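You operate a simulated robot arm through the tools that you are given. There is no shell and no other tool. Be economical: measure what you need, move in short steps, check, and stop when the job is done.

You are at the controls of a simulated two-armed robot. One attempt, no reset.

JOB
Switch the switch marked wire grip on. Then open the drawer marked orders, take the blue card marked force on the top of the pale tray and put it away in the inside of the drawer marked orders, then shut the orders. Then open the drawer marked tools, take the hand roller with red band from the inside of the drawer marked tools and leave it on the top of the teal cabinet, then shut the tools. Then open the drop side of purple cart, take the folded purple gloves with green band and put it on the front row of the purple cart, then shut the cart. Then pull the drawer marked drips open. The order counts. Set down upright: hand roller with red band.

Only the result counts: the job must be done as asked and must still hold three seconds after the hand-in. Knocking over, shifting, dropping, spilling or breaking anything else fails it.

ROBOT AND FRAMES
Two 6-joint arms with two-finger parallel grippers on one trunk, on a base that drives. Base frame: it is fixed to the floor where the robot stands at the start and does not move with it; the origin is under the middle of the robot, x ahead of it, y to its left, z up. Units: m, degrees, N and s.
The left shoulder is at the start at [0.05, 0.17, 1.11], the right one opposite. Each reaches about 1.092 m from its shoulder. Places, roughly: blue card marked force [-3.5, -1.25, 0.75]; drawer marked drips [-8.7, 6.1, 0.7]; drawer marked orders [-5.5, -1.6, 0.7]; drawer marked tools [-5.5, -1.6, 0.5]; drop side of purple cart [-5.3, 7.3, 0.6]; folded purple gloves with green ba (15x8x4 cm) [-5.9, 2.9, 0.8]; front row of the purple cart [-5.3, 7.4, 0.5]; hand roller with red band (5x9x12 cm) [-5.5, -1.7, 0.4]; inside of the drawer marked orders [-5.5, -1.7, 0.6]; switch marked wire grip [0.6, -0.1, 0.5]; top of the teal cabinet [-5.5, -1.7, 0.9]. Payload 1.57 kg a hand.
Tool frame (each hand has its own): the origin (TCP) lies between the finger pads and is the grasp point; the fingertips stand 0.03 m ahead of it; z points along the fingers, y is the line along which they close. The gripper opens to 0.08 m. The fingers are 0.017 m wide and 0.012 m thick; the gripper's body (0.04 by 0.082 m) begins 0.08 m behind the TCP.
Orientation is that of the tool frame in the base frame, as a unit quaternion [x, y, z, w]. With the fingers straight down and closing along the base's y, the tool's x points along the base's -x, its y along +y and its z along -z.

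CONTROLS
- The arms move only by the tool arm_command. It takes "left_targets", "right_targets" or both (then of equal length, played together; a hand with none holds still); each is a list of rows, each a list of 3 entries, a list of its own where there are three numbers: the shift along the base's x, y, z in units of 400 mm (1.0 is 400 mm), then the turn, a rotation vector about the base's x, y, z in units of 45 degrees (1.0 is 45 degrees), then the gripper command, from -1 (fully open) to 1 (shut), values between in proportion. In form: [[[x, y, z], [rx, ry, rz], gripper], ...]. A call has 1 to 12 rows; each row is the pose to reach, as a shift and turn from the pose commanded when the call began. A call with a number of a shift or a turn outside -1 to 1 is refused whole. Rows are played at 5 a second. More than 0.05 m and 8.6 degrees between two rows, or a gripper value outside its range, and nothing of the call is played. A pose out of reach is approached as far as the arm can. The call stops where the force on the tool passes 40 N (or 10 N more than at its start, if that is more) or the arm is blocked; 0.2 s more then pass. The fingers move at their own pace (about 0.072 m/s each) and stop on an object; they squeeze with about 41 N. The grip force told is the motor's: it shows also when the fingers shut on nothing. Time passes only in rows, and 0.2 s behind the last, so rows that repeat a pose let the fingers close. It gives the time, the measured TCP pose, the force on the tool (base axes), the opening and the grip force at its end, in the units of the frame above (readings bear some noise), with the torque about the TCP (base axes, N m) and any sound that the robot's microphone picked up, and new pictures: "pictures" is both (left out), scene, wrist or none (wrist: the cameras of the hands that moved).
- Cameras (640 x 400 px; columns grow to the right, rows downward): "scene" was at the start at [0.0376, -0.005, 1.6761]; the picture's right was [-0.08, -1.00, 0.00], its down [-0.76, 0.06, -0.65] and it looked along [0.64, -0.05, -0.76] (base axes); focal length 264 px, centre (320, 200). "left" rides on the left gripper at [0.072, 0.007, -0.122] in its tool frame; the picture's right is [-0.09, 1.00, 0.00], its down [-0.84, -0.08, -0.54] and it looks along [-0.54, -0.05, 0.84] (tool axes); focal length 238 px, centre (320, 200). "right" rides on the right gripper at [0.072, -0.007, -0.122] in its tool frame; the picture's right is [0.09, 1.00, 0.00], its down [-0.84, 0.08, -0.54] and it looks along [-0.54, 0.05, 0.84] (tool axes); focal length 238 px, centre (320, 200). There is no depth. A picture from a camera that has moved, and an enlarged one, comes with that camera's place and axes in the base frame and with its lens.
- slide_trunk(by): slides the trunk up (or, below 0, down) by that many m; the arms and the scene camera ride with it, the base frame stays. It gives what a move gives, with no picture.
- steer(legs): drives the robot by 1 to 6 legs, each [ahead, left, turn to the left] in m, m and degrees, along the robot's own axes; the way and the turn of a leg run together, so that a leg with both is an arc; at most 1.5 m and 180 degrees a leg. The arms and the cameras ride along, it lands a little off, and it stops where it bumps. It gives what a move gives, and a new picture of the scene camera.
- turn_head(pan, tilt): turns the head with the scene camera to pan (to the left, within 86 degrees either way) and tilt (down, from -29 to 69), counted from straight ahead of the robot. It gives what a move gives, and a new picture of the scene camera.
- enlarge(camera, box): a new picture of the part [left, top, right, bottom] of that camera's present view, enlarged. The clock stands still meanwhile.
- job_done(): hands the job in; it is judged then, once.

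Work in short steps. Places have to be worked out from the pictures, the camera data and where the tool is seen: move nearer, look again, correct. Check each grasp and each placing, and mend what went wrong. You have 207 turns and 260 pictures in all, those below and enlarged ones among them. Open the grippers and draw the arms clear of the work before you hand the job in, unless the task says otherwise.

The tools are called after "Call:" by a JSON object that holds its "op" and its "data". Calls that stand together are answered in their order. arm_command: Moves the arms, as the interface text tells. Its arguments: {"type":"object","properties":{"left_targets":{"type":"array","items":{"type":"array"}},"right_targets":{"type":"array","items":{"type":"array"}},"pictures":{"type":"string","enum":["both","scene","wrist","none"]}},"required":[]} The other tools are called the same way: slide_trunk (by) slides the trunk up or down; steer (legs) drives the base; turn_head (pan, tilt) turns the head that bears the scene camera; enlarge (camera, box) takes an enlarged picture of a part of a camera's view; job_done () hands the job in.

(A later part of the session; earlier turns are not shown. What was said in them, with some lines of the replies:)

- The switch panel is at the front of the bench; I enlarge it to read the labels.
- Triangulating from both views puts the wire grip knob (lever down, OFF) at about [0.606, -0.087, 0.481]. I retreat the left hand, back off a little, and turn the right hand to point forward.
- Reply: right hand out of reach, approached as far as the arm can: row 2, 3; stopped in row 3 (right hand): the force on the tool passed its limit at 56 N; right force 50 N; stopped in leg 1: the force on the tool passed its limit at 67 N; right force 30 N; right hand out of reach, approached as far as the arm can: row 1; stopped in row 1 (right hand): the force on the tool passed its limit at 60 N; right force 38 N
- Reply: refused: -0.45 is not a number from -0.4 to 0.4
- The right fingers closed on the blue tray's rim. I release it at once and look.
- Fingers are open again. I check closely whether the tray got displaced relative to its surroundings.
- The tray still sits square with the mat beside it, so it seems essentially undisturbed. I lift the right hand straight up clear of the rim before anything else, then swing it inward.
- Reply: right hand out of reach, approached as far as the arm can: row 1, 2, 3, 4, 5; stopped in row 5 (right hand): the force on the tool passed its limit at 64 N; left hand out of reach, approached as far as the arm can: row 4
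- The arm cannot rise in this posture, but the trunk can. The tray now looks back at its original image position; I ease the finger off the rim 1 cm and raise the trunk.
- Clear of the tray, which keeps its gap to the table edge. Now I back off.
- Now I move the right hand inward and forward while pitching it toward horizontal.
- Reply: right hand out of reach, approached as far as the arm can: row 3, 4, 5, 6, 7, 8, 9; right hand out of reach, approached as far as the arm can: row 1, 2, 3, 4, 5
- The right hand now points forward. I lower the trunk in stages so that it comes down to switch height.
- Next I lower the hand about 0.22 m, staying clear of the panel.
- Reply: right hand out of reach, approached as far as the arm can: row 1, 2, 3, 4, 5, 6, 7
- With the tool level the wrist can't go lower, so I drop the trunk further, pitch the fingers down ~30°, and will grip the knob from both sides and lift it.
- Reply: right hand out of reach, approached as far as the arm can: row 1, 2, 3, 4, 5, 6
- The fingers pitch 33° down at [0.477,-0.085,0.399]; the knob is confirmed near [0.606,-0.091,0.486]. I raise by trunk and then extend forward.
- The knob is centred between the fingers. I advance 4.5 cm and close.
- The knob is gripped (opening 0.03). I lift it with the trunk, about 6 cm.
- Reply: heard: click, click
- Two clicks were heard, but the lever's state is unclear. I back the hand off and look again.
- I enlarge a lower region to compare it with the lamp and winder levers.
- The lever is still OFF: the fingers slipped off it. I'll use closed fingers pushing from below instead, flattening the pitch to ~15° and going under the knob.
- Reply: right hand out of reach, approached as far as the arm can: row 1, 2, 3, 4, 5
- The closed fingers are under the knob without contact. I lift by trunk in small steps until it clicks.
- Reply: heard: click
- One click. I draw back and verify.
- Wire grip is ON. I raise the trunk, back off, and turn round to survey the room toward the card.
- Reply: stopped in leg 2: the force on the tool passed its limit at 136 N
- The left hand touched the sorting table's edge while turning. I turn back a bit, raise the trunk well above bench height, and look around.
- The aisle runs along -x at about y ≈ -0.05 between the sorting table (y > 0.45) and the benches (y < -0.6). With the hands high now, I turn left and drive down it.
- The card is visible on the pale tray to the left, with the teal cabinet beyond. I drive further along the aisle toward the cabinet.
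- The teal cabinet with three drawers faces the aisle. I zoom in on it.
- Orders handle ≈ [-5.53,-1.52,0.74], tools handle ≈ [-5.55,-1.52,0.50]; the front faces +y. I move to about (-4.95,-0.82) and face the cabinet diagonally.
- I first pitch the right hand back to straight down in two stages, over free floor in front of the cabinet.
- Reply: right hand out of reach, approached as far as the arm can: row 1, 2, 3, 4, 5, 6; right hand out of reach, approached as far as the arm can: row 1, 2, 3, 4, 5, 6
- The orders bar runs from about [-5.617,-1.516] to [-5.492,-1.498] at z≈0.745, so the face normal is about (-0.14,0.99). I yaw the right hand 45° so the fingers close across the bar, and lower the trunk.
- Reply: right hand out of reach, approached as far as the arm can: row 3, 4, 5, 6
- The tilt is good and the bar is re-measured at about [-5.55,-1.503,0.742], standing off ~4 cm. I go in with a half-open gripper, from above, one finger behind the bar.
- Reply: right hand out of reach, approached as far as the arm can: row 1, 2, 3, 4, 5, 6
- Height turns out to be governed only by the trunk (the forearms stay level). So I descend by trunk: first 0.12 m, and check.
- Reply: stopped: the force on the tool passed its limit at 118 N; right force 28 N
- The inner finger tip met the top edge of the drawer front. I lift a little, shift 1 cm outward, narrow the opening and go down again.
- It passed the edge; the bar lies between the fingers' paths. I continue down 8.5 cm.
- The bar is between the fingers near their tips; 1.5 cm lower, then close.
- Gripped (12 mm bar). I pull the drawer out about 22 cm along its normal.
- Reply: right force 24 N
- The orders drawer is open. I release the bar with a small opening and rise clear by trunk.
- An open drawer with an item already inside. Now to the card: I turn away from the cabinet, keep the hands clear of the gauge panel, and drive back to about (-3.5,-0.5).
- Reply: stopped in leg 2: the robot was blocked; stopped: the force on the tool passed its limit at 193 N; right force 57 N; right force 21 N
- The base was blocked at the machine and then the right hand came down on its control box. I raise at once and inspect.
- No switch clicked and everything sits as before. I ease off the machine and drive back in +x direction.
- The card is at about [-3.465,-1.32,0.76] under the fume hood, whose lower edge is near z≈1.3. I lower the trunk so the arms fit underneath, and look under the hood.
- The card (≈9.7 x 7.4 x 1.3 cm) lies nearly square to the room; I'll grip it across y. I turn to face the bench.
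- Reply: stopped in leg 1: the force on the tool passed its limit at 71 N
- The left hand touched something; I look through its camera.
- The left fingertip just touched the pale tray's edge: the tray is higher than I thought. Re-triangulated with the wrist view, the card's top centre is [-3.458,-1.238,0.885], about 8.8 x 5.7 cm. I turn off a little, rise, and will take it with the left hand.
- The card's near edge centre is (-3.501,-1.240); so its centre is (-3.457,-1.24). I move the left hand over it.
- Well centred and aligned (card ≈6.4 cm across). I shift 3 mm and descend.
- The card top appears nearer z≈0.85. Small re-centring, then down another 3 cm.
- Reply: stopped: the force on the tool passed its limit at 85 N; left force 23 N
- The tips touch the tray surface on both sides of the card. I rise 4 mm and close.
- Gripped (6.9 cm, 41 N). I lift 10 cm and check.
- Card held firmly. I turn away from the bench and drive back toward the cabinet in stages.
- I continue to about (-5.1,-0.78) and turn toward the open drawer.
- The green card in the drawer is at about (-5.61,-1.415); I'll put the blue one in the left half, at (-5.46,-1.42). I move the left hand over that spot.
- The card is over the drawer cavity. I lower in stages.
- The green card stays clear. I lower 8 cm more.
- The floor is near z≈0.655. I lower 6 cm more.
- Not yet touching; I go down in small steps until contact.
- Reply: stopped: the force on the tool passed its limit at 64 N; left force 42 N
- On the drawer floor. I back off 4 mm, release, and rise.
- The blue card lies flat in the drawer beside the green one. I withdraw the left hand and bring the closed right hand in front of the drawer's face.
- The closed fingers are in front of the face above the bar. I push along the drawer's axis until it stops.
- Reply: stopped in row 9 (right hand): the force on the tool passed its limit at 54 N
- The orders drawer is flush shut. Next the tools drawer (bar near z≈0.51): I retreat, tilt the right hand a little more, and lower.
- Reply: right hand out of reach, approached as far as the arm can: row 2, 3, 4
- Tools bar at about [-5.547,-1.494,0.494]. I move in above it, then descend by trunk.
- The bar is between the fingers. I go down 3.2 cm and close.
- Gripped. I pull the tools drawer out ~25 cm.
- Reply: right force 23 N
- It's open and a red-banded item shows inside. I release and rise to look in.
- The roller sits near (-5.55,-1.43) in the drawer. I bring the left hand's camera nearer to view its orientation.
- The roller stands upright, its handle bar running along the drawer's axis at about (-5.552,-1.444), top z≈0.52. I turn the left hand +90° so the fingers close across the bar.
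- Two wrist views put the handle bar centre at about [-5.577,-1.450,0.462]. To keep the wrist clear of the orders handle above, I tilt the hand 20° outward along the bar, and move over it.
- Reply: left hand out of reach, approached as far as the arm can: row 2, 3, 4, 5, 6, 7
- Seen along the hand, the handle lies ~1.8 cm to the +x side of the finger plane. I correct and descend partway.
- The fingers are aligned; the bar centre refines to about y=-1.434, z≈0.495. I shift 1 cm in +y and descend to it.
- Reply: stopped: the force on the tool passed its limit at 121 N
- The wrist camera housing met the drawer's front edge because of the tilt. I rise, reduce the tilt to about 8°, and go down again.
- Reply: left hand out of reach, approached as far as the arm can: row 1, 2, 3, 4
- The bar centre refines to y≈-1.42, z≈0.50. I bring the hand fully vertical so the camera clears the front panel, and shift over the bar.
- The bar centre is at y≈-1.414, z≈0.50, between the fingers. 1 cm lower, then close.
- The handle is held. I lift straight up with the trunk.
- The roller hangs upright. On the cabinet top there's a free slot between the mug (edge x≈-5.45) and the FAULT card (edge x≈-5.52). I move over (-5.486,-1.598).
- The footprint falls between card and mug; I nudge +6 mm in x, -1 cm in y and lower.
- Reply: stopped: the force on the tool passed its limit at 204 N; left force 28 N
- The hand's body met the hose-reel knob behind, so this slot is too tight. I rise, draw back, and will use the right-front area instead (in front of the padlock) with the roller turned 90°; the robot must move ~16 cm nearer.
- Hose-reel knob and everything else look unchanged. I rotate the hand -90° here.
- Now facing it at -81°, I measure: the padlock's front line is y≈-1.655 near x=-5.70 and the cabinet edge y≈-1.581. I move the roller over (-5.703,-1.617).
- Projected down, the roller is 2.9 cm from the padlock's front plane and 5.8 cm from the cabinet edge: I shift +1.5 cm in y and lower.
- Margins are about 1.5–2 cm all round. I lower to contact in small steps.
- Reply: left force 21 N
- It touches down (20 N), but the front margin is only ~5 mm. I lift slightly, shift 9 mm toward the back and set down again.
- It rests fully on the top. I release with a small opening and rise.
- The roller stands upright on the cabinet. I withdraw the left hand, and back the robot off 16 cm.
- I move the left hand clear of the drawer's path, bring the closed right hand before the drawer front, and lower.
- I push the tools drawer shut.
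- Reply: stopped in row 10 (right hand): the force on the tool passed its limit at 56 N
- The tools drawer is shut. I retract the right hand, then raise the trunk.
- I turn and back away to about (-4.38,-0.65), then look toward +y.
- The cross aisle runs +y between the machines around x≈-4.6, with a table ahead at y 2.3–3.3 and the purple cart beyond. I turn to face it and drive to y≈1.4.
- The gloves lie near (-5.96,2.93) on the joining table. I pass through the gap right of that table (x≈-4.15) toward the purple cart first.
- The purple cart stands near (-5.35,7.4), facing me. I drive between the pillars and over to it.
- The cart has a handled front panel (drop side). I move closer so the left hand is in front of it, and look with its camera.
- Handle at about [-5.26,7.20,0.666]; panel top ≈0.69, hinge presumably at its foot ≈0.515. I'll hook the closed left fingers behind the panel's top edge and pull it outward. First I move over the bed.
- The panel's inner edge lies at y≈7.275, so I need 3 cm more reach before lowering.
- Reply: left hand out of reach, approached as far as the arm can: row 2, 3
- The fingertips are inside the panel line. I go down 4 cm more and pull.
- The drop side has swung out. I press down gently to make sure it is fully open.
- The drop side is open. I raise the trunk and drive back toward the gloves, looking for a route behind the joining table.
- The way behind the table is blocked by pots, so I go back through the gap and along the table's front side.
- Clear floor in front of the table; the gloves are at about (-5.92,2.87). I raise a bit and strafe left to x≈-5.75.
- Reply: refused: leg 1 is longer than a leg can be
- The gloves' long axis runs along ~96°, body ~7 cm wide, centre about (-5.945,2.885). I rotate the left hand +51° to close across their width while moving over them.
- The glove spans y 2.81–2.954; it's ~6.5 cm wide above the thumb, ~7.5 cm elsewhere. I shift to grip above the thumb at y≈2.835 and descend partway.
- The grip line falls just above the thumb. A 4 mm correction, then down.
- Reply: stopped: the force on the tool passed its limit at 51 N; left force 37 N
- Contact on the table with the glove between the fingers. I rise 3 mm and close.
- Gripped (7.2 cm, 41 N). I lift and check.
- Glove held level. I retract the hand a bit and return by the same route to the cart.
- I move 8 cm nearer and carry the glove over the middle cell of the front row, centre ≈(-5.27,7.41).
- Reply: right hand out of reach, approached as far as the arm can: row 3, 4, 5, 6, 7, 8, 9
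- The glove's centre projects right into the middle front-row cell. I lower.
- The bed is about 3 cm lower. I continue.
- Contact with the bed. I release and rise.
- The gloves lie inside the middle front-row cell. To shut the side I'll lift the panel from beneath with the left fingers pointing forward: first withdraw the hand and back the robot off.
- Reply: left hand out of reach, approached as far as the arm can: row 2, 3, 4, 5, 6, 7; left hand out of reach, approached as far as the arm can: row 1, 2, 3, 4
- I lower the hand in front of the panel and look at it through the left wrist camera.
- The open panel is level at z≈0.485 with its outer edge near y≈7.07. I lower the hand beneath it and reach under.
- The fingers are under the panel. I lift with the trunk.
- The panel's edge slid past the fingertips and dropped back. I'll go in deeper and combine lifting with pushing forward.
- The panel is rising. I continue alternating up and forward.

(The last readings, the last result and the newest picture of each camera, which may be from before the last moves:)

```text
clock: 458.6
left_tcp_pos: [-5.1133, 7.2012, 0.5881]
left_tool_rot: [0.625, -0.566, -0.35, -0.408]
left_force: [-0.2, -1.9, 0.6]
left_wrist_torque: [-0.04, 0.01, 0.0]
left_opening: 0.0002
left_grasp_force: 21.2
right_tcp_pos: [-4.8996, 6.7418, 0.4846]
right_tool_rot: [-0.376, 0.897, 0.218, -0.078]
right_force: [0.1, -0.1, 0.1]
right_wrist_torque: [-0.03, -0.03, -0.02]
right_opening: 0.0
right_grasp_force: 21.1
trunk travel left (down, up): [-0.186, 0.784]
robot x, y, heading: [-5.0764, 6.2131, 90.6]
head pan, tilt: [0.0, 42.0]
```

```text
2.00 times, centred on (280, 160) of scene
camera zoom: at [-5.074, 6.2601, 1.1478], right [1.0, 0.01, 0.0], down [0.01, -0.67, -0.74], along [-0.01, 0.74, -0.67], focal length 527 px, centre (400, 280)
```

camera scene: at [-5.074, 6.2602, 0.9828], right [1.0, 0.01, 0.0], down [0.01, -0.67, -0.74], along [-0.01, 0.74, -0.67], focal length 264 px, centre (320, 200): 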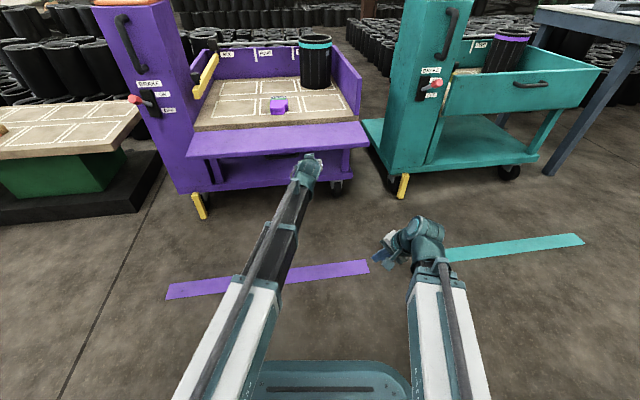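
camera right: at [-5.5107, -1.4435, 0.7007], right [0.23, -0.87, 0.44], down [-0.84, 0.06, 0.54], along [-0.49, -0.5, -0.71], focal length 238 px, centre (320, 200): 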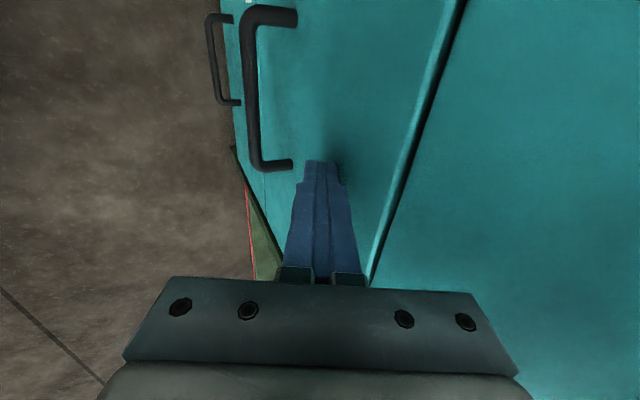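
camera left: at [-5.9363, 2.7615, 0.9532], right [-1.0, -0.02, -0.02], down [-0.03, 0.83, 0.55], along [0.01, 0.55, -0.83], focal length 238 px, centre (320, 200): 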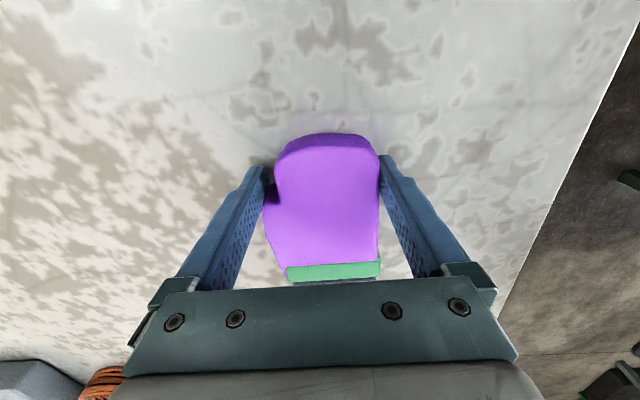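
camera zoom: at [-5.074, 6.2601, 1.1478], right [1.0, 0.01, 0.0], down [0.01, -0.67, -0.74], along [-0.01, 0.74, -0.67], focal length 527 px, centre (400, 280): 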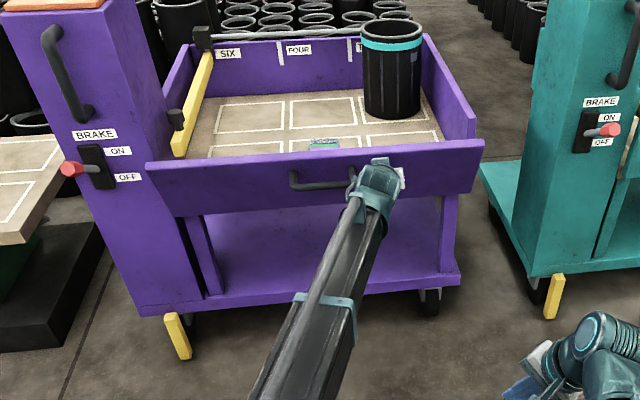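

Nearly upright. I raise a little and push it home.

Call:
{"op": "slide_trunk", "data": {"by": 0.03}}

Call:
{"op": "arm_command", "data": {"left_targets": [[[0, 0.03, 0], [0, 0, 0], 1], [[0, 0.06, 0], [0, 0, 0], 1], [[0, 0.09, 0], [0, 0, 0], 1], [[0, 0.12, 0], [0, 0, 0], 1], [[0, 0.15, 0], [0, 0, 0], 1]], "pictures": "none"}}

Call:
{"op": "enlarge", "data": {"camera": "scene", "box": [160, 60, 400, 260]}}

```text
clock: 459.4
left_tcp_pos: [-5.1145, 7.201, 0.6181]
left_tool_rot: [0.624, -0.566, -0.351, -0.408]
left_force: [0.2, -0.2, 0.6]
left_wrist_torque: [0.0, -0.01, 0.0]
left_opening: 0.0
left_grasp_force: 21.1
right_tcp_pos: [-4.9001, 6.7428, 0.513]
right_tool_rot: [-0.376, 0.897, 0.218, -0.078]
right_force: [0.1, -0.3, 0.2]
right_wrist_torque: [0.01, -0.02, 0.01]
right_opening: 0.0
right_grasp_force: 21.4
trunk travel left (down, up): [-0.216, 0.754]
robot x, y, heading: [-5.075, 6.2155, 90.5]
head pan, tilt: [0.0, 42.0]
```

```text
clock: 460.5
left_tcp_pos: [-5.1115, 7.2477, 0.6188]
left_tool_rot: [0.625, -0.567, -0.349, -0.407]
left_force: [-0.6, -9.3, 6.5]
left_wrist_torque: [0.14, 0.1, 0.15]
left_opening: 0.0
left_grasp_force: 21.1
right_tcp_pos: [-4.9003, 6.7409, 0.5158]
right_tool_rot: [-0.376, 0.897, 0.219, -0.077]
right_force: [-0.2, -0.2, 0.4]
right_wrist_torque: [0.02, 0.01, 0.0]
right_opening: 0.0
right_grasp_force: 20.7
trunk travel left (down, up): [-0.216, 0.754]
robot x, y, heading: [-5.0767, 6.2143, 90.7]
head pan, tilt: [0.0, 42.0]
stopped in row 5 (left hand): the force on the tool passed its limit at 53 N (the readings are from after the stop); the commanded pose is now the measured one
```

```text
2.00 times, centred on (280, 160) of scene
camera zoom: at [-5.0739, 6.2585, 1.178], right [1.0, 0.01, 0.0], down [0.01, -0.67, -0.74], along [-0.01, 0.74, -0.67], focal length 527 px, centre (400, 280)
```

zoom: 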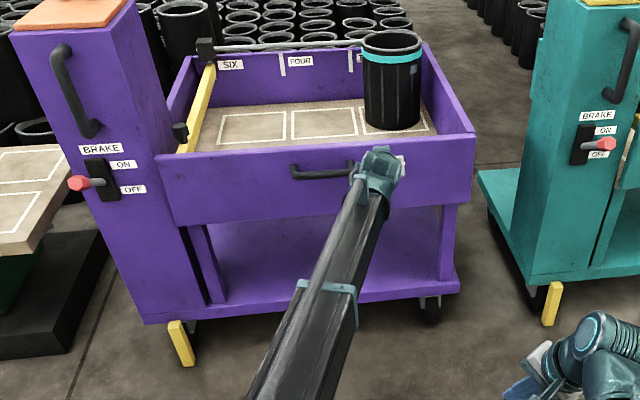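

The panel is upright and against its stop. I withdraw and see whether it stays.

Call:
{"op": "arm_command", "data": {"left_targets": [[[0, -0.06, 0], [0, 0, 0], 1], [[0, -0.15, 0], [0, 0, 0], 1], [[0, -0.25, 0], [0, 0, 0], 1], [[0, -0.35, 0], [0, 0, 0], 1], [[0, -0.45, 0], [0, 0, 0], 1], [[0, -0.55, 0], [0, 0, 0], 1], [[0, -0.65, 0], [0, 0, 0], 1]], "pictures": "none"}}

Call:
{"op": "slide_trunk", "data": {"by": 0.4}}

Call:
{"op": "enlarge", "data": {"camera": "scene", "box": [160, 120, 400, 320]}}

```text
clock: 462.1
left_tcp_pos: [-5.1119, 6.99, 0.6161]
left_tool_rot: [0.627, -0.567, -0.348, -0.405]
left_force: [0.1, 0.6, -1.3]
left_wrist_torque: [0.03, -0.01, -0.01]
left_opening: 0.0
left_grasp_force: 21.1
right_tcp_pos: [-4.8988, 6.7405, 0.5141]
right_tool_rot: [-0.376, 0.898, 0.218, -0.077]
right_force: [-0.4, 0.1, 0.0]
right_wrist_torque: [0.02, 0.03, -0.02]
right_opening: 0.0001
right_grasp_force: 21.2
trunk travel left (down, up): [-0.216, 0.754]
robot x, y, heading: [-5.0762, 6.2159, 90.5]
head pan, tilt: [0.0, 42.0]
```

```text
clock: 465.9
left_tcp_pos: [-5.1128, 6.9904, 1.016]
left_tool_rot: [0.628, -0.566, -0.348, -0.405]
left_force: [-0.4, -0.1, 0.8]
left_wrist_torque: [-0.03, 0.02, 0.0]
left_opening: 0.0002
left_grasp_force: 21.1
right_tcp_pos: [-4.8999, 6.7418, 0.914]
right_tool_rot: [-0.376, 0.897, 0.219, -0.078]
right_force: [0.3, -0.9, 0.1]
right_wrist_torque: [0.02, -0.01, 0.01]
right_opening: 0.0
right_grasp_force: 21.4
trunk travel left (down, up): [-0.616, 0.354]
robot x, y, heading: [-5.0718, 6.2167, 90.3]
head pan, tilt: [0.0, 42.0]
```

```text
2.00 times, centred on (280, 220) of scene
camera zoom: at [-5.0739, 6.2599, 1.5778], right [1.0, 0.01, 0.0], down [0.01, -0.67, -0.74], along [-0.01, 0.74, -0.67], focal length 527 px, centre (400, 160)
```

zoom: 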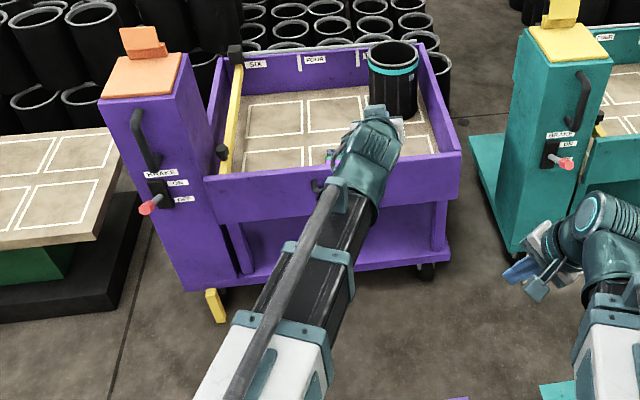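

The drop side stays shut with the gloves inside. Last, the drips drawer near (-8.7,6.1): I raise and look toward -x.

Call:
{"op": "slide_trunk", "data": {"by": 0.25}}

Call:
{"op": "turn_head", "data": {"pan": 82, "tilt": 22}}

```text
clock: 468.5
left_tcp_pos: [-5.1129, 6.9911, 1.2661]
left_tool_rot: [0.627, -0.567, -0.348, -0.405]
left_force: [0.4, 0.4, -0.8]
left_wrist_torque: [-0.03, 0.01, -0.01]
left_opening: 0.0
left_grasp_force: 21.3
right_tcp_pos: [-4.899, 6.741, 1.1646]
right_tool_rot: [-0.375, 0.898, 0.217, -0.078]
right_force: [0.0, 0.1, 0.1]
right_wrist_torque: [0.0, 0.01, -0.02]
right_opening: 0.0
right_grasp_force: 20.8
trunk travel left (down, up): [-0.866, 0.104]
robot x, y, heading: [-5.0729, 6.2115, 90.8]
head pan, tilt: [0.0, 42.0]
```

```text
clock: 470.1
left_tcp_pos: [-5.1131, 6.9902, 1.2665]
left_tool_rot: [0.627, -0.567, -0.348, -0.405]
left_force: [0.5, -1.0, -0.8]
left_wrist_torque: [0.01, -0.04, 0.01]
left_opening: 0.0
left_grasp_force: 21.7
right_tcp_pos: [-4.8993, 6.7428, 1.1641]
right_tool_rot: [-0.376, 0.897, 0.218, -0.078]
right_force: [-0.8, 0.5, -0.4]
right_wrist_torque: [0.0, 0.01, 0.01]
right_opening: 0.0
right_grasp_force: 21.2
trunk travel left (down, up): [-0.866, 0.104]
robot x, y, heading: [-5.0744, 6.2146, 90.8]
head pan, tilt: [82.0, 22.0]
camera scene: at [-5.1651, 6.1883, 1.8589], right [0.13, 0.99, 0.0], down [0.37, -0.05, -0.93], along [-0.92, 0.12, -0.37], focal length 264 px, centre (320, 200)
```

scene: 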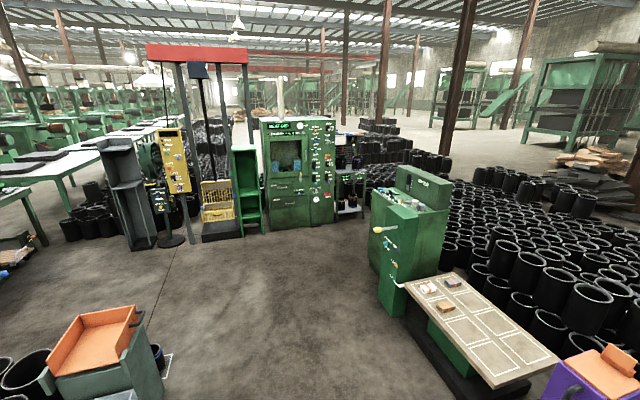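

The oven-like green cabinet at x≈-8.8 must hold the drips drawer, with clear floor before it. I turn left and drive there.

Call:
{"op": "steer", "data": {"legs": [[0, 0, 89.5], [1.4, 0, 0], [0.9, 0, 0]]}}

Call:
{"op": "turn_head", "data": {"pan": 0, "tilt": 40}}

```text
clock: 485.3
left_tcp_pos: [-8.1696, 6.2064, 1.2658]
left_tool_rot: [0.845, 0.034, -0.531, -0.046]
left_force: [-0.1, 0.0, 0.2]
left_wrist_torque: [0.0, 0.02, -0.02]
left_opening: 0.0
left_grasp_force: 21.2
right_tcp_pos: [-7.9157, 6.4152, 1.1633]
right_tool_rot: [0.897, -0.378, -0.101, 0.207]
right_force: [-0.4, 0.6, -0.1]
right_wrist_torque: [0.01, 0.0, -0.01]
right_opening: 0.0001
right_grasp_force: 21.4
trunk travel left (down, up): [-0.866, 0.104]
robot x, y, heading: [-7.3956, 6.2305, 179.7]
head pan, tilt: [82.0, 22.0]
camera scene: at [-7.367, 6.1386, 1.8589], right [-0.99, 0.15, 0.0], down [0.06, 0.37, -0.93], along [-0.14, -0.92, -0.37], focal length 264 px, centre (320, 200)
```

scene: 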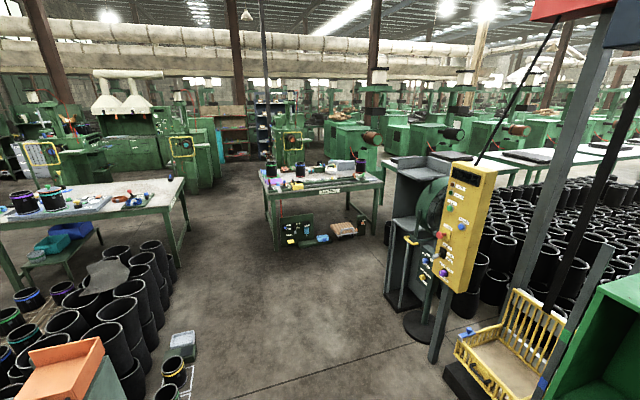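

```text
clock: 486.8
left_tcp_pos: [-8.169, 6.2065, 1.267]
left_tool_rot: [0.845, 0.034, -0.532, -0.046]
left_force: [0.0, -0.8, -0.4]
left_wrist_torque: [0.0, 0.0, -0.03]
left_opening: 0.0
left_grasp_force: 21.5
right_tcp_pos: [-7.9144, 6.4144, 1.1638]
right_tool_rot: [0.897, -0.377, -0.102, 0.208]
right_force: [-0.4, 0.6, -0.1]
right_wrist_torque: [0.01, 0.03, -0.02]
right_opening: 0.0
right_grasp_force: 20.8
trunk travel left (down, up): [-0.866, 0.104]
robot x, y, heading: [-7.3921, 6.2289, 179.3]
head pan, tilt: [0.0, 40.0]
camera scene: at [-7.4375, 6.2312, 1.8308], right [0.01, 1.0, 0.0], down [0.64, -0.01, -0.77], along [-0.77, 0.01, -0.64], focal length 264 px, centre (320, 200)
```

scene: 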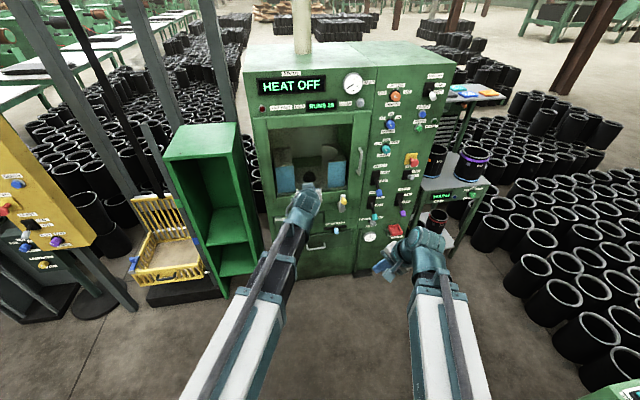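

Call:
{"op": "enlarge", "data": {"camera": "scene", "box": [240, 160, 400, 290]}}

```text
3.08 times, centred on (320, 225) of scene
camera zoom: at [-7.4375, 6.2312, 1.8308], right [0.01, 1.0, 0.0], down [0.64, -0.01, -0.77], along [-0.77, 0.01, -0.64], focal length 811 px, centre (320, 123)
```

zoom: 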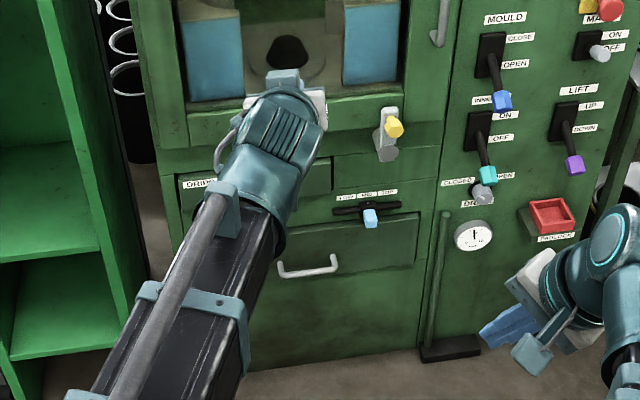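

The DRIPS drawer is upper-left, hidden behind my left arm: centre ≈ y 6.11, z 0.66. I pull the left arm aside and shift so the right hand is in front.

Call:
{"op": "arm_command", "data": {"left_targets": [[[0.1, -0.05, 0], [0, 0, 0], 1], [[0.2, -0.15, 0], [0, 0, 0], 1], [[0.28, -0.25, 0], [0, 0, 0], 1], [[0.28, -0.35, 0], [0, 0, 0], 1]], "pictures": "none"}}

Call:
{"op": "steer", "data": {"legs": [[0.22, 0.26, 0.5]]}}

Call:
{"op": "enlarge", "data": {"camera": "scene", "box": [240, 180, 440, 330]}}

```text
refused: row 2 steps farther than a row can; nothing moved
```

```text
clock: 489.0
left_tcp_pos: [-8.3919, 5.9404, 1.2661]
left_tool_rot: [0.845, 0.037, -0.532, -0.044]
left_force: [0.2, 0.3, -0.4]
left_wrist_torque: [-0.01, 0.0, -0.04]
left_opening: 0.0
left_grasp_force: 21.3
right_tcp_pos: [-8.1397, 6.1493, 1.1641]
right_tool_rot: [0.899, -0.374, -0.1, 0.207]
right_force: [-0.1, -0.1, -0.2]
right_wrist_torque: [0.03, -0.03, -0.01]
right_opening: 0.0
right_grasp_force: 21.2
trunk travel left (down, up): [-0.866, 0.104]
robot x, y, heading: [-7.6109, 5.9703, 179.9]
head pan, tilt: [0.0, 40.0]
camera scene: at [-7.661, 5.9713, 1.8307], right [0.0, 1.0, 0.0], down [0.64, 0.0, -0.77], along [-0.77, 0.0, -0.64], focal length 264 px, centre (320, 200)
```

scene: 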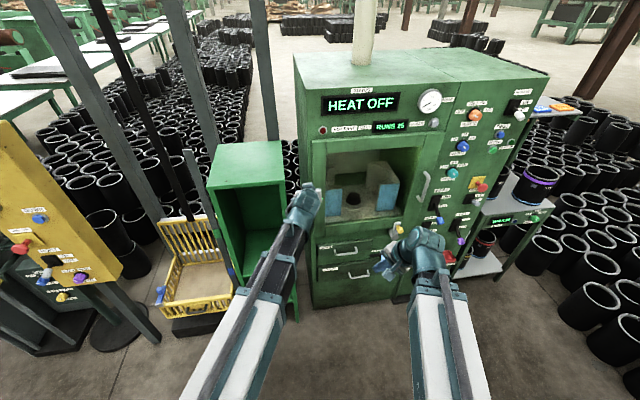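

```text
2.67 times, centred on (340, 255) of scene
camera zoom: at [-7.661, 5.9713, 1.8307], right [0.0, 1.0, 0.0], down [0.64, 0.0, -0.77], along [-0.77, 0.0, -0.64], focal length 703 px, centre (267, 53)
```

zoom: 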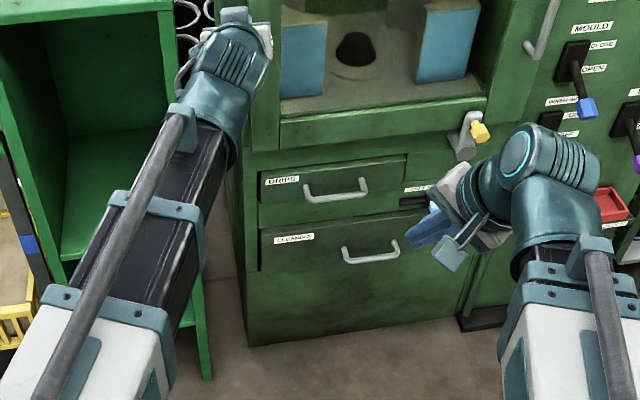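

DRIPS' handle is at about [-8.55,6.107,0.737], the face turned ~11°. I rotate the right hand -32° and retract the left.

Call:
{"op": "arm_command", "data": {"right_targets": [[[0, 0, 0], [0, 0, -0.15], -1], [[0, 0, 0], [0, 0, -0.3], -1], [[0, 0, 0], [0, 0, -0.45], -1], [[0, 0, 0], [0, 0, -0.6], -1], [[0, 0, 0], [0, 0, -0.71], 0.25], [[0, 0, 0], [0, 0, -0.71], 0.25]], "left_targets": [[[0.06, 0, 0], [0, 0, 0], 1], [[0.12, 0, 0], [0, 0, 0], 1], [[0.18, 0, 0], [0, 0, 0], 1], [[0.24, 0, 0], [0, 0, 0], 1], [[0.28, 0, 0], [0, 0, 0], 1], [[0.28, 0, 0], [0, 0, 0], 1]], "pictures": "none"}}

Call:
{"op": "slide_trunk", "data": {"by": -0.22}}

Call:
{"op": "arm_command", "data": {"right_targets": [[[-0.1, -0.03, 0], [0, 0, 0], 0.25], [[-0.2, -0.06, 0], [0, 0, 0], 0.25], [[-0.3, -0.09, 0], [0, 0, 0], 0.25], [[-0.4, -0.11, 0], [0, 0, 0], 0.25], [[-0.5, -0.12, 0], [0, 0, 0], 0.25]], "pictures": "wrist"}}

```text
clock: 490.4
left_tcp_pos: [-8.2787, 5.9403, 1.266]
left_tool_rot: [0.845, 0.037, -0.532, -0.044]
left_force: [0.0, 0.2, -0.8]
left_wrist_torque: [0.02, 0.03, 0.02]
left_opening: 0.0001
left_grasp_force: 21.4
right_tcp_pos: [-8.1698, 6.1535, 1.1643]
right_tool_rot: [0.76, -0.607, -0.153, 0.172]
right_force: [0.1, 0.3, -1.0]
right_wrist_torque: [-0.02, 0.01, -0.02]
right_opening: 0.03
right_grasp_force: 0.0
right hand out of reach, approached as far as the arm can: row 1, 2, 3, 4, 5, 6
trunk travel left (down, up): [-0.866, 0.104]
robot x, y, heading: [-7.6102, 5.9763, 180.2]
head pan, tilt: [0.0, 40.0]
```

```text
clock: 492.8
left_tcp_pos: [-8.2781, 5.9415, 1.047]
left_tool_rot: [0.845, 0.039, -0.532, -0.043]
left_force: [-0.4, -0.3, -0.5]
left_wrist_torque: [-0.01, -0.02, 0.0]
left_opening: 0.0002
left_grasp_force: 21.5
right_tcp_pos: [-8.1689, 6.1537, 0.9437]
right_tool_rot: [0.761, -0.606, -0.153, 0.172]
right_force: [-0.7, 0.5, -0.2]
right_wrist_torque: [-0.01, 0.0, 0.02]
right_opening: 0.0301
right_grasp_force: 0.0
trunk travel left (down, up): [-0.646, 0.324]
robot x, y, heading: [-7.6167, 5.9689, 180.0]
head pan, tilt: [0.0, 40.0]
```

```text
clock: 494.0
left_tcp_pos: [-8.2793, 5.9406, 1.0465]
left_tool_rot: [0.845, 0.038, -0.532, -0.043]
left_force: [-0.1, 0.1, -0.3]
left_wrist_torque: [0.02, 0.03, -0.01]
left_opening: 0.0
left_grasp_force: 21.4
right_tcp_pos: [-8.3709, 6.1054, 0.944]
right_tool_rot: [0.761, -0.606, -0.154, 0.172]
right_force: [0.3, 0.1, -0.1]
right_wrist_torque: [0.01, -0.01, -0.01]
right_opening: 0.03
right_grasp_force: 0.0
trunk travel left (down, up): [-0.646, 0.324]
robot x, y, heading: [-7.6178, 5.9692, 180.1]
head pan, tilt: [0.0, 40.0]
camera right: at [-8.2952, 6.0447, 1.0492], right [-0.85, -0.29, 0.44], down [-0.01, 0.84, 0.54], along [-0.53, 0.45, -0.72], focal length 238 px, centre (320, 200)
```

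right: 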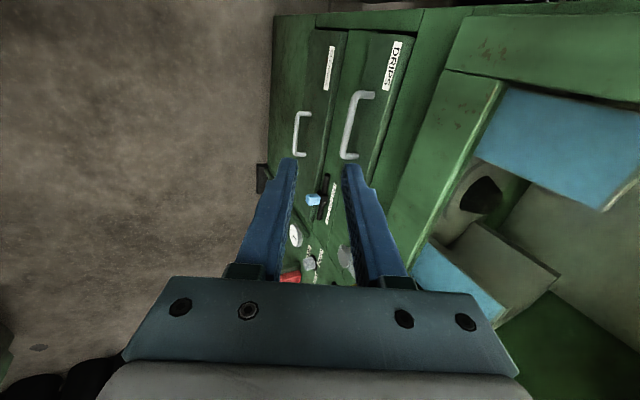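

The viewing rays are nearly parallel, so I lower the hand 12 cm for another view.

Call:
{"op": "slide_trunk", "data": {"by": -0.12}}

Call:
{"op": "enlarge", "data": {"camera": "right", "box": [160, 0, 480, 280]}}

```text
clock: 495.5
left_tcp_pos: [-8.2777, 5.9411, 0.9263]
left_tool_rot: [0.844, 0.037, -0.533, -0.044]
left_force: [1.6, 0.7, -0.1]
left_wrist_torque: [0.0, -0.01, -0.02]
left_opening: 0.0
left_grasp_force: 21.3
right_tcp_pos: [-8.3684, 6.1046, 0.8242]
right_tool_rot: [0.761, -0.606, -0.154, 0.172]
right_force: [-0.2, 1.0, 0.0]
right_wrist_torque: [0.0, 0.01, -0.03]
right_opening: 0.0301
right_grasp_force: 0.2
trunk travel left (down, up): [-0.526, 0.444]
robot x, y, heading: [-7.615, 5.9736, 179.6]
head pan, tilt: [0.0, 40.0]
```

```text
1.43 times, centred on (320, 140) of right
camera zoom: at [-8.2942, 6.0448, 0.9295], right [-0.85, -0.29, 0.44], down [-0.01, 0.84, 0.54], along [-0.53, 0.45, -0.72], focal length 340 px, centre (320, 286)
```

zoom: 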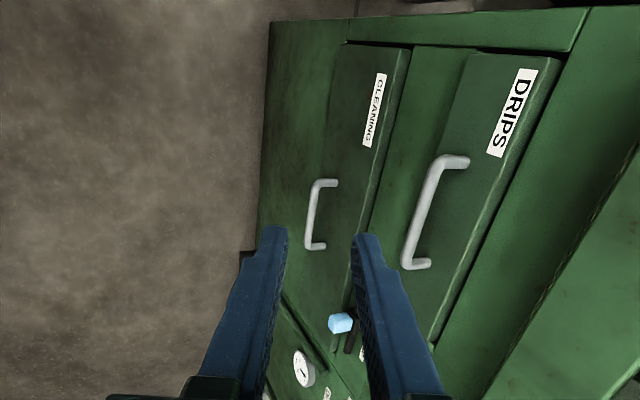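

The DRIPS bar is at [-8.587,6.114,0.664], square to a face turned 11°. I lower to z 0.72 and move in above it.

Call:
{"op": "slide_trunk", "data": {"by": -0.102}}

Call:
{"op": "arm_command", "data": {"right_targets": [[[-0.1, 0.01, 0], [0, 0, 0], 0.25], [[-0.2, 0.02, 0], [0, 0, 0], 0.25], [[-0.3, 0.028, 0], [0, 0, 0], 0.25], [[-0.4, 0.028, 0], [0, 0, 0], 0.25], [[-0.48, 0.028, 0], [0, 0, 0], 0.25], [[-0.52, 0.028, 0], [0, 0, 0], 0.25], [[-0.52, 0.028, 0], [0, 0, 0], 0.25]], "pictures": "none"}}

Call:
{"op": "enlarge", "data": {"camera": "right", "box": [160, 0, 480, 280]}}

```text
clock: 496.8
left_tcp_pos: [-8.2787, 5.9406, 0.8253]
left_tool_rot: [0.845, 0.038, -0.532, -0.044]
left_force: [0.0, -0.4, -0.8]
left_wrist_torque: [-0.02, 0.03, -0.01]
left_opening: 0.0
left_grasp_force: 21.8
right_tcp_pos: [-8.3689, 6.1053, 0.7216]
right_tool_rot: [0.761, -0.607, -0.153, 0.172]
right_force: [0.5, 0.5, 0.1]
right_wrist_torque: [-0.01, -0.01, -0.03]
right_opening: 0.0302
right_grasp_force: 0.1
trunk travel left (down, up): [-0.424, 0.546]
robot x, y, heading: [-7.6124, 5.9704, 179.9]
head pan, tilt: [0.0, 40.0]
```

```text
clock: 498.4
left_tcp_pos: [-8.2785, 5.9401, 0.8229]
left_tool_rot: [0.845, 0.038, -0.532, -0.043]
left_force: [-0.5, -0.4, -0.7]
left_wrist_torque: [0.06, -0.01, -0.03]
left_opening: 0.0002
left_grasp_force: 21.9
right_tcp_pos: [-8.5771, 6.1169, 0.7217]
right_tool_rot: [0.761, -0.607, -0.153, 0.172]
right_force: [-0.4, 0.5, 0.5]
right_wrist_torque: [0.01, -0.04, 0.05]
right_opening: 0.03
right_grasp_force: 0.1
trunk travel left (down, up): [-0.424, 0.546]
robot x, y, heading: [-7.6098, 5.9676, 179.5]
head pan, tilt: [0.0, 40.0]
```

```text
1.43 times, centred on (320, 140) of right
camera zoom: at [-8.5019, 6.0567, 0.8274], right [-0.85, -0.29, 0.44], down [-0.01, 0.84, 0.54], along [-0.53, 0.45, -0.72], focal length 340 px, centre (320, 286)
```

zoom: 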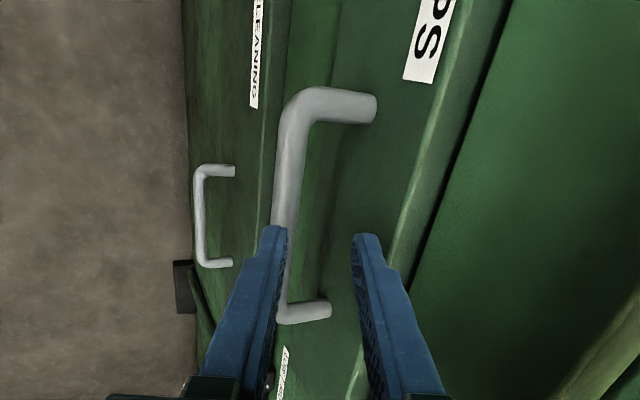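

The outer fingertip would graze the bar, so I shift 5 mm outward, descend 5 cm and close.

Call:
{"op": "arm_command", "data": {"right_targets": [[[0.013, 0.002, 0], [0, 0, 0], 0.25], [[0.013, 0.002, 0], [0, 0, 0], 0.25]], "pictures": "none"}}

Call:
{"op": "slide_trunk", "data": {"by": -0.05}}

Call:
{"op": "arm_command", "data": {"right_targets": [[[0, 0, 0], [0, 0, 0], 1], [[0, 0, 0], [0, 0, 0], 1], [[0, 0, 0], [0, 0, 0], 1], [[0, 0, 0], [0, 0, 0], 1]], "pictures": "wrist"}}

```text
clock: 499.0
left_tcp_pos: [-8.2783, 5.9413, 0.824]
left_tool_rot: [0.844, 0.039, -0.533, -0.043]
left_force: [-0.2, -0.4, 0.1]
left_wrist_torque: [0.0, 0.0, 0.01]
left_opening: 0.0
left_grasp_force: 21.4
right_tcp_pos: [-8.5729, 6.1176, 0.7218]
right_tool_rot: [0.761, -0.606, -0.153, 0.171]
right_force: [-0.2, 1.0, -0.5]
right_wrist_torque: [-0.01, 0.02, 0.02]
right_opening: 0.0299
right_grasp_force: 0.1
trunk travel left (down, up): [-0.424, 0.546]
robot x, y, heading: [-7.6164, 5.9696, 180.0]
head pan, tilt: [0.0, 40.0]
```

```text
clock: 499.9
left_tcp_pos: [-8.2783, 5.941, 0.7743]
left_tool_rot: [0.845, 0.039, -0.532, -0.043]
left_force: [0.6, 0.5, 0.1]
left_wrist_torque: [0.0, 0.03, 0.02]
left_opening: 0.0
left_grasp_force: 21.3
right_tcp_pos: [-8.5727, 6.1164, 0.6725]
right_tool_rot: [0.761, -0.606, -0.153, 0.172]
right_force: [-3.0, -0.8, -1.6]
right_wrist_torque: [0.0, 0.01, -0.02]
right_opening: 0.0314
right_grasp_force: 0.9
trunk travel left (down, up): [-0.374, 0.596]
robot x, y, heading: [-7.6179, 5.97, 179.9]
head pan, tilt: [0.0, 40.0]
```

```text
clock: 500.9
left_tcp_pos: [-8.2779, 5.9402, 0.7748]
left_tool_rot: [0.844, 0.038, -0.533, -0.043]
left_force: [0.3, -0.6, -0.3]
left_wrist_torque: [0.0, -0.03, 0.05]
left_opening: 0.0001
left_grasp_force: 21.4
right_tcp_pos: [-8.5692, 6.1169, 0.6731]
right_tool_rot: [0.761, -0.606, -0.153, 0.173]
right_force: [1.7, -2.2, 6.9]
right_wrist_torque: [-0.27, -0.19, -0.47]
right_opening: 0.0144
right_grasp_force: 30.7
trunk travel left (down, up): [-0.374, 0.596]
robot x, y, heading: [-7.614, 5.9717, 180.0]
head pan, tilt: [0.0, 40.0]
camera right: at [-8.496, 6.0568, 0.7782], right [-0.85, -0.29, 0.44], down [-0.01, 0.84, 0.54], along [-0.53, 0.45, -0.72], focal length 238 px, centre (320, 200)
```

right: 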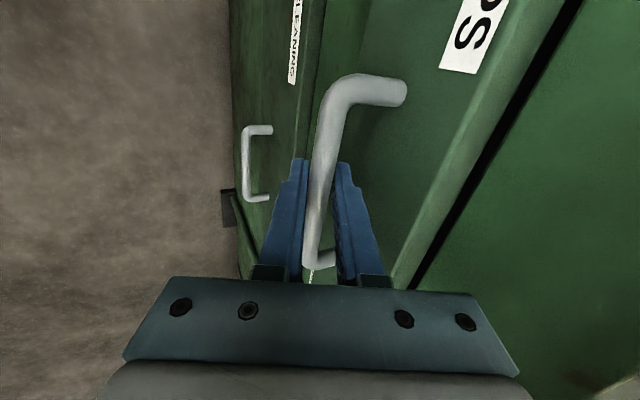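

Gripped. I pull the drips drawer out ~25 cm along its normal.

Call:
{"op": "arm_command", "data": {"right_targets": [[[0.07, 0.014, 0], [0, 0, 0], 1], [[0.14, 0.028, 0], [0, 0, 0], 1], [[0.21, 0.042, 0], [0, 0, 0], 1], [[0.28, 0.056, 0], [0, 0, 0], 1], [[0.35, 0.069, 0], [0, 0, 0], 1], [[0.42, 0.083, 0], [0, 0, 0], 1], [[0.49, 0.097, 0], [0, 0, 0], 1], [[0.56, 0.11, 0], [0, 0, 0], 1], [[0.62, 0.122, 0], [0, 0, 0], 1]], "pictures": "scene"}}

```text
clock: 502.9
left_tcp_pos: [-8.2778, 5.94, 0.7743]
left_tool_rot: [0.844, 0.038, -0.533, -0.044]
left_force: [-0.4, -0.8, -0.3]
left_wrist_torque: [0.04, 0.02, 0.03]
left_opening: 0.0
left_grasp_force: 20.9
right_tcp_pos: [-8.3206, 6.1655, 0.6722]
right_tool_rot: [0.761, -0.607, -0.152, 0.172]
right_force: [6.6, -22.5, 1.8]
right_wrist_torque: [-0.33, -0.05, -0.45]
right_opening: 0.0148
right_grasp_force: 30.9
trunk travel left (down, up): [-0.374, 0.596]
robot x, y, heading: [-7.6154, 5.9753, 180.0]
head pan, tilt: [0.0, 40.0]
camera scene: at [-7.6595, 5.9709, 1.3387], right [0.0, 1.0, 0.0], down [0.64, 0.0, -0.77], along [-0.77, 0.0, -0.64], focal length 264 px, centre (320, 200)
```

scene: 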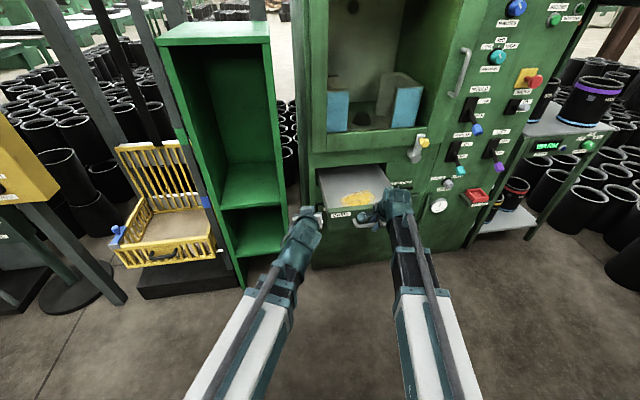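

The drips drawer is open. I release the bar, rise, open both grippers and draw the arms clear.

Call:
{"op": "arm_command", "data": {"right_targets": [[[0, 0, 0], [0, 0, 0], 0.3], [[0, 0, 0], [0, 0, 0], 0.3], [[0, 0, 0], [0, 0, 0], 0.3]], "pictures": "none"}}

Call:
{"op": "slide_trunk", "data": {"by": 0.3}}

Call:
{"op": "steer", "data": {"legs": [[-0.5, 0, 0]]}}

Call:
{"op": "arm_command", "data": {"left_targets": [[[0, 0, 0], [0, 0, 0], -1], [[0, 0, 0], [0, 0, 0], -1], [[0, 0, 0], [0, 0, 0], -1]], "right_targets": [[[0, 0, 0], [0, 0, 0], -1], [[0, 0, 0], [0, 0, 0], -1], [[0, 0, 0], [0, 0, 0], -1]], "pictures": "scene"}}

```text
clock: 503.7
left_tcp_pos: [-8.2783, 5.9409, 0.7744]
left_tool_rot: [0.845, 0.038, -0.532, -0.044]
left_force: [0.6, 0.4, 0.2]
left_wrist_torque: [0.03, 0.02, 0.03]
left_opening: 0.0
left_grasp_force: 21.4
right_tcp_pos: [-8.3228, 6.1665, 0.6721]
right_tool_rot: [0.761, -0.607, -0.153, 0.172]
right_force: [2.2, 1.9, 0.6]
right_wrist_torque: [0.0, -0.02, -0.06]
right_opening: 0.0265
right_grasp_force: 0.1
trunk travel left (down, up): [-0.374, 0.596]
robot x, y, heading: [-7.617, 5.9715, 179.9]
head pan, tilt: [0.0, 40.0]
```

```text
clock: 506.7
left_tcp_pos: [-8.2781, 5.9409, 1.074]
left_tool_rot: [0.845, 0.038, -0.532, -0.044]
left_force: [-0.1, -0.4, -0.7]
left_wrist_torque: [-0.02, -0.01, 0.0]
left_opening: 0.0
left_grasp_force: 21.3
right_tcp_pos: [-8.3232, 6.166, 0.9726]
right_tool_rot: [0.761, -0.606, -0.153, 0.172]
right_force: [0.0, 0.2, -1.1]
right_wrist_torque: [0.0, 0.01, 0.0]
right_opening: 0.028
right_grasp_force: 0.0
trunk travel left (down, up): [-0.674, 0.296]
robot x, y, heading: [-7.614, 5.9726, 179.8]
head pan, tilt: [0.0, 40.0]
```

```text
clock: 509.7
left_tcp_pos: [-7.7812, 5.9403, 1.0745]
left_tool_rot: [0.844, 0.038, -0.533, -0.043]
left_force: [0.5, -0.1, 0.4]
left_wrist_torque: [0.01, -0.03, -0.02]
left_opening: 0.0001
left_grasp_force: 21.2
right_tcp_pos: [-7.8259, 6.1657, 0.9719]
right_tool_rot: [0.761, -0.606, -0.154, 0.172]
right_force: [0.4, 0.3, 0.6]
right_wrist_torque: [0.01, -0.02, 0.02]
right_opening: 0.028
right_grasp_force: 0.1
trunk travel left (down, up): [-0.674, 0.296]
robot x, y, heading: [-7.1157, 5.9691, 179.8]
head pan, tilt: [0.0, 40.0]
camera scene: at [-7.1626, 5.9713, 1.6388], right [0.0, 1.0, 0.0], down [0.64, 0.0, -0.77], along [-0.77, 0.0, -0.64], focal length 264 px, centre (320, 200)
```

scene: 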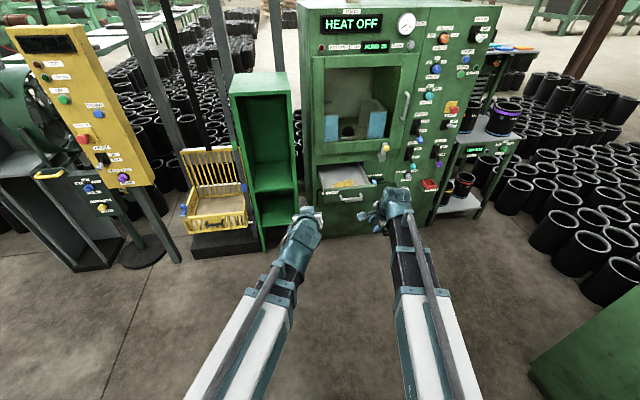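

```text
clock: 510.5
left_tcp_pos: [-7.7809, 5.9409, 1.0741]
left_tool_rot: [0.845, 0.037, -0.532, -0.045]
left_force: [-0.6, -0.9, -0.1]
left_wrist_torque: [-0.01, -0.02, -0.03]
left_opening: 0.0802
left_grasp_force: 0.0
right_tcp_pos: [-7.8249, 6.166, 0.9718]
right_tool_rot: [0.761, -0.607, -0.153, 0.172]
right_force: [0.5, -0.2, 0.4]
right_wrist_torque: [-0.01, -0.02, 0.03]
right_opening: 0.0799
right_grasp_force: 0.1
trunk travel left (down, up): [-0.674, 0.296]
robot x, y, heading: [-7.1165, 5.9724, 179.9]
head pan, tilt: [0.0, 40.0]
camera scene: at [-7.1632, 5.9713, 1.6388], right [0.0, 1.0, 0.0], down [0.64, 0.0, -0.77], along [-0.77, 0.0, -0.64], focal length 264 px, centre (320, 200)
```

scene: 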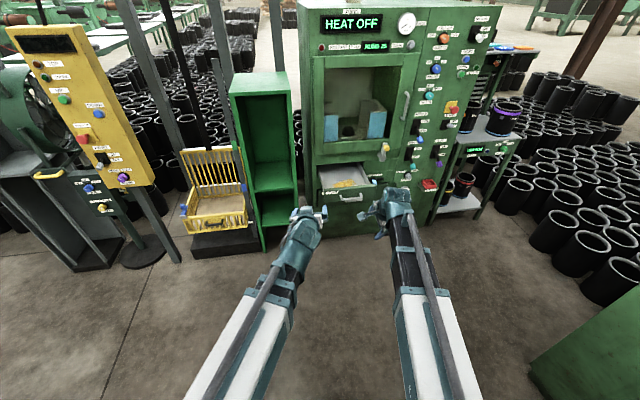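

The drips drawer stays open, both grippers are open and the arms are clear. Every step has been carried out in order, so I hand the job in.

Call:
{"op": "job_done", "data": {}}

```text
The job is handed in.
```

I did all the steps in the order asked and handed the job in; along the way I bumped several things, and I don't know how the judging will count them.

- **Final state:** the wire grip is on, and the blue card is in the shut orders drawer. The red-band roller stands upright on the teal cabinet, and the tools drawer is shut. The gloves are in the cart's front row with the drop side shut, and the drips drawer is open.
- **Blue tray:** at the start my fingers closed on its rim and dragged it up to about 3 cm. It looked back in place afterwards.
- **Other contacts:** I also knocked the sorting table, a machine's control box, the pale tray's edge and the hose-reel knob. I saw no lasting change in the machine, tray or knob; the sorting table I did not re-check.
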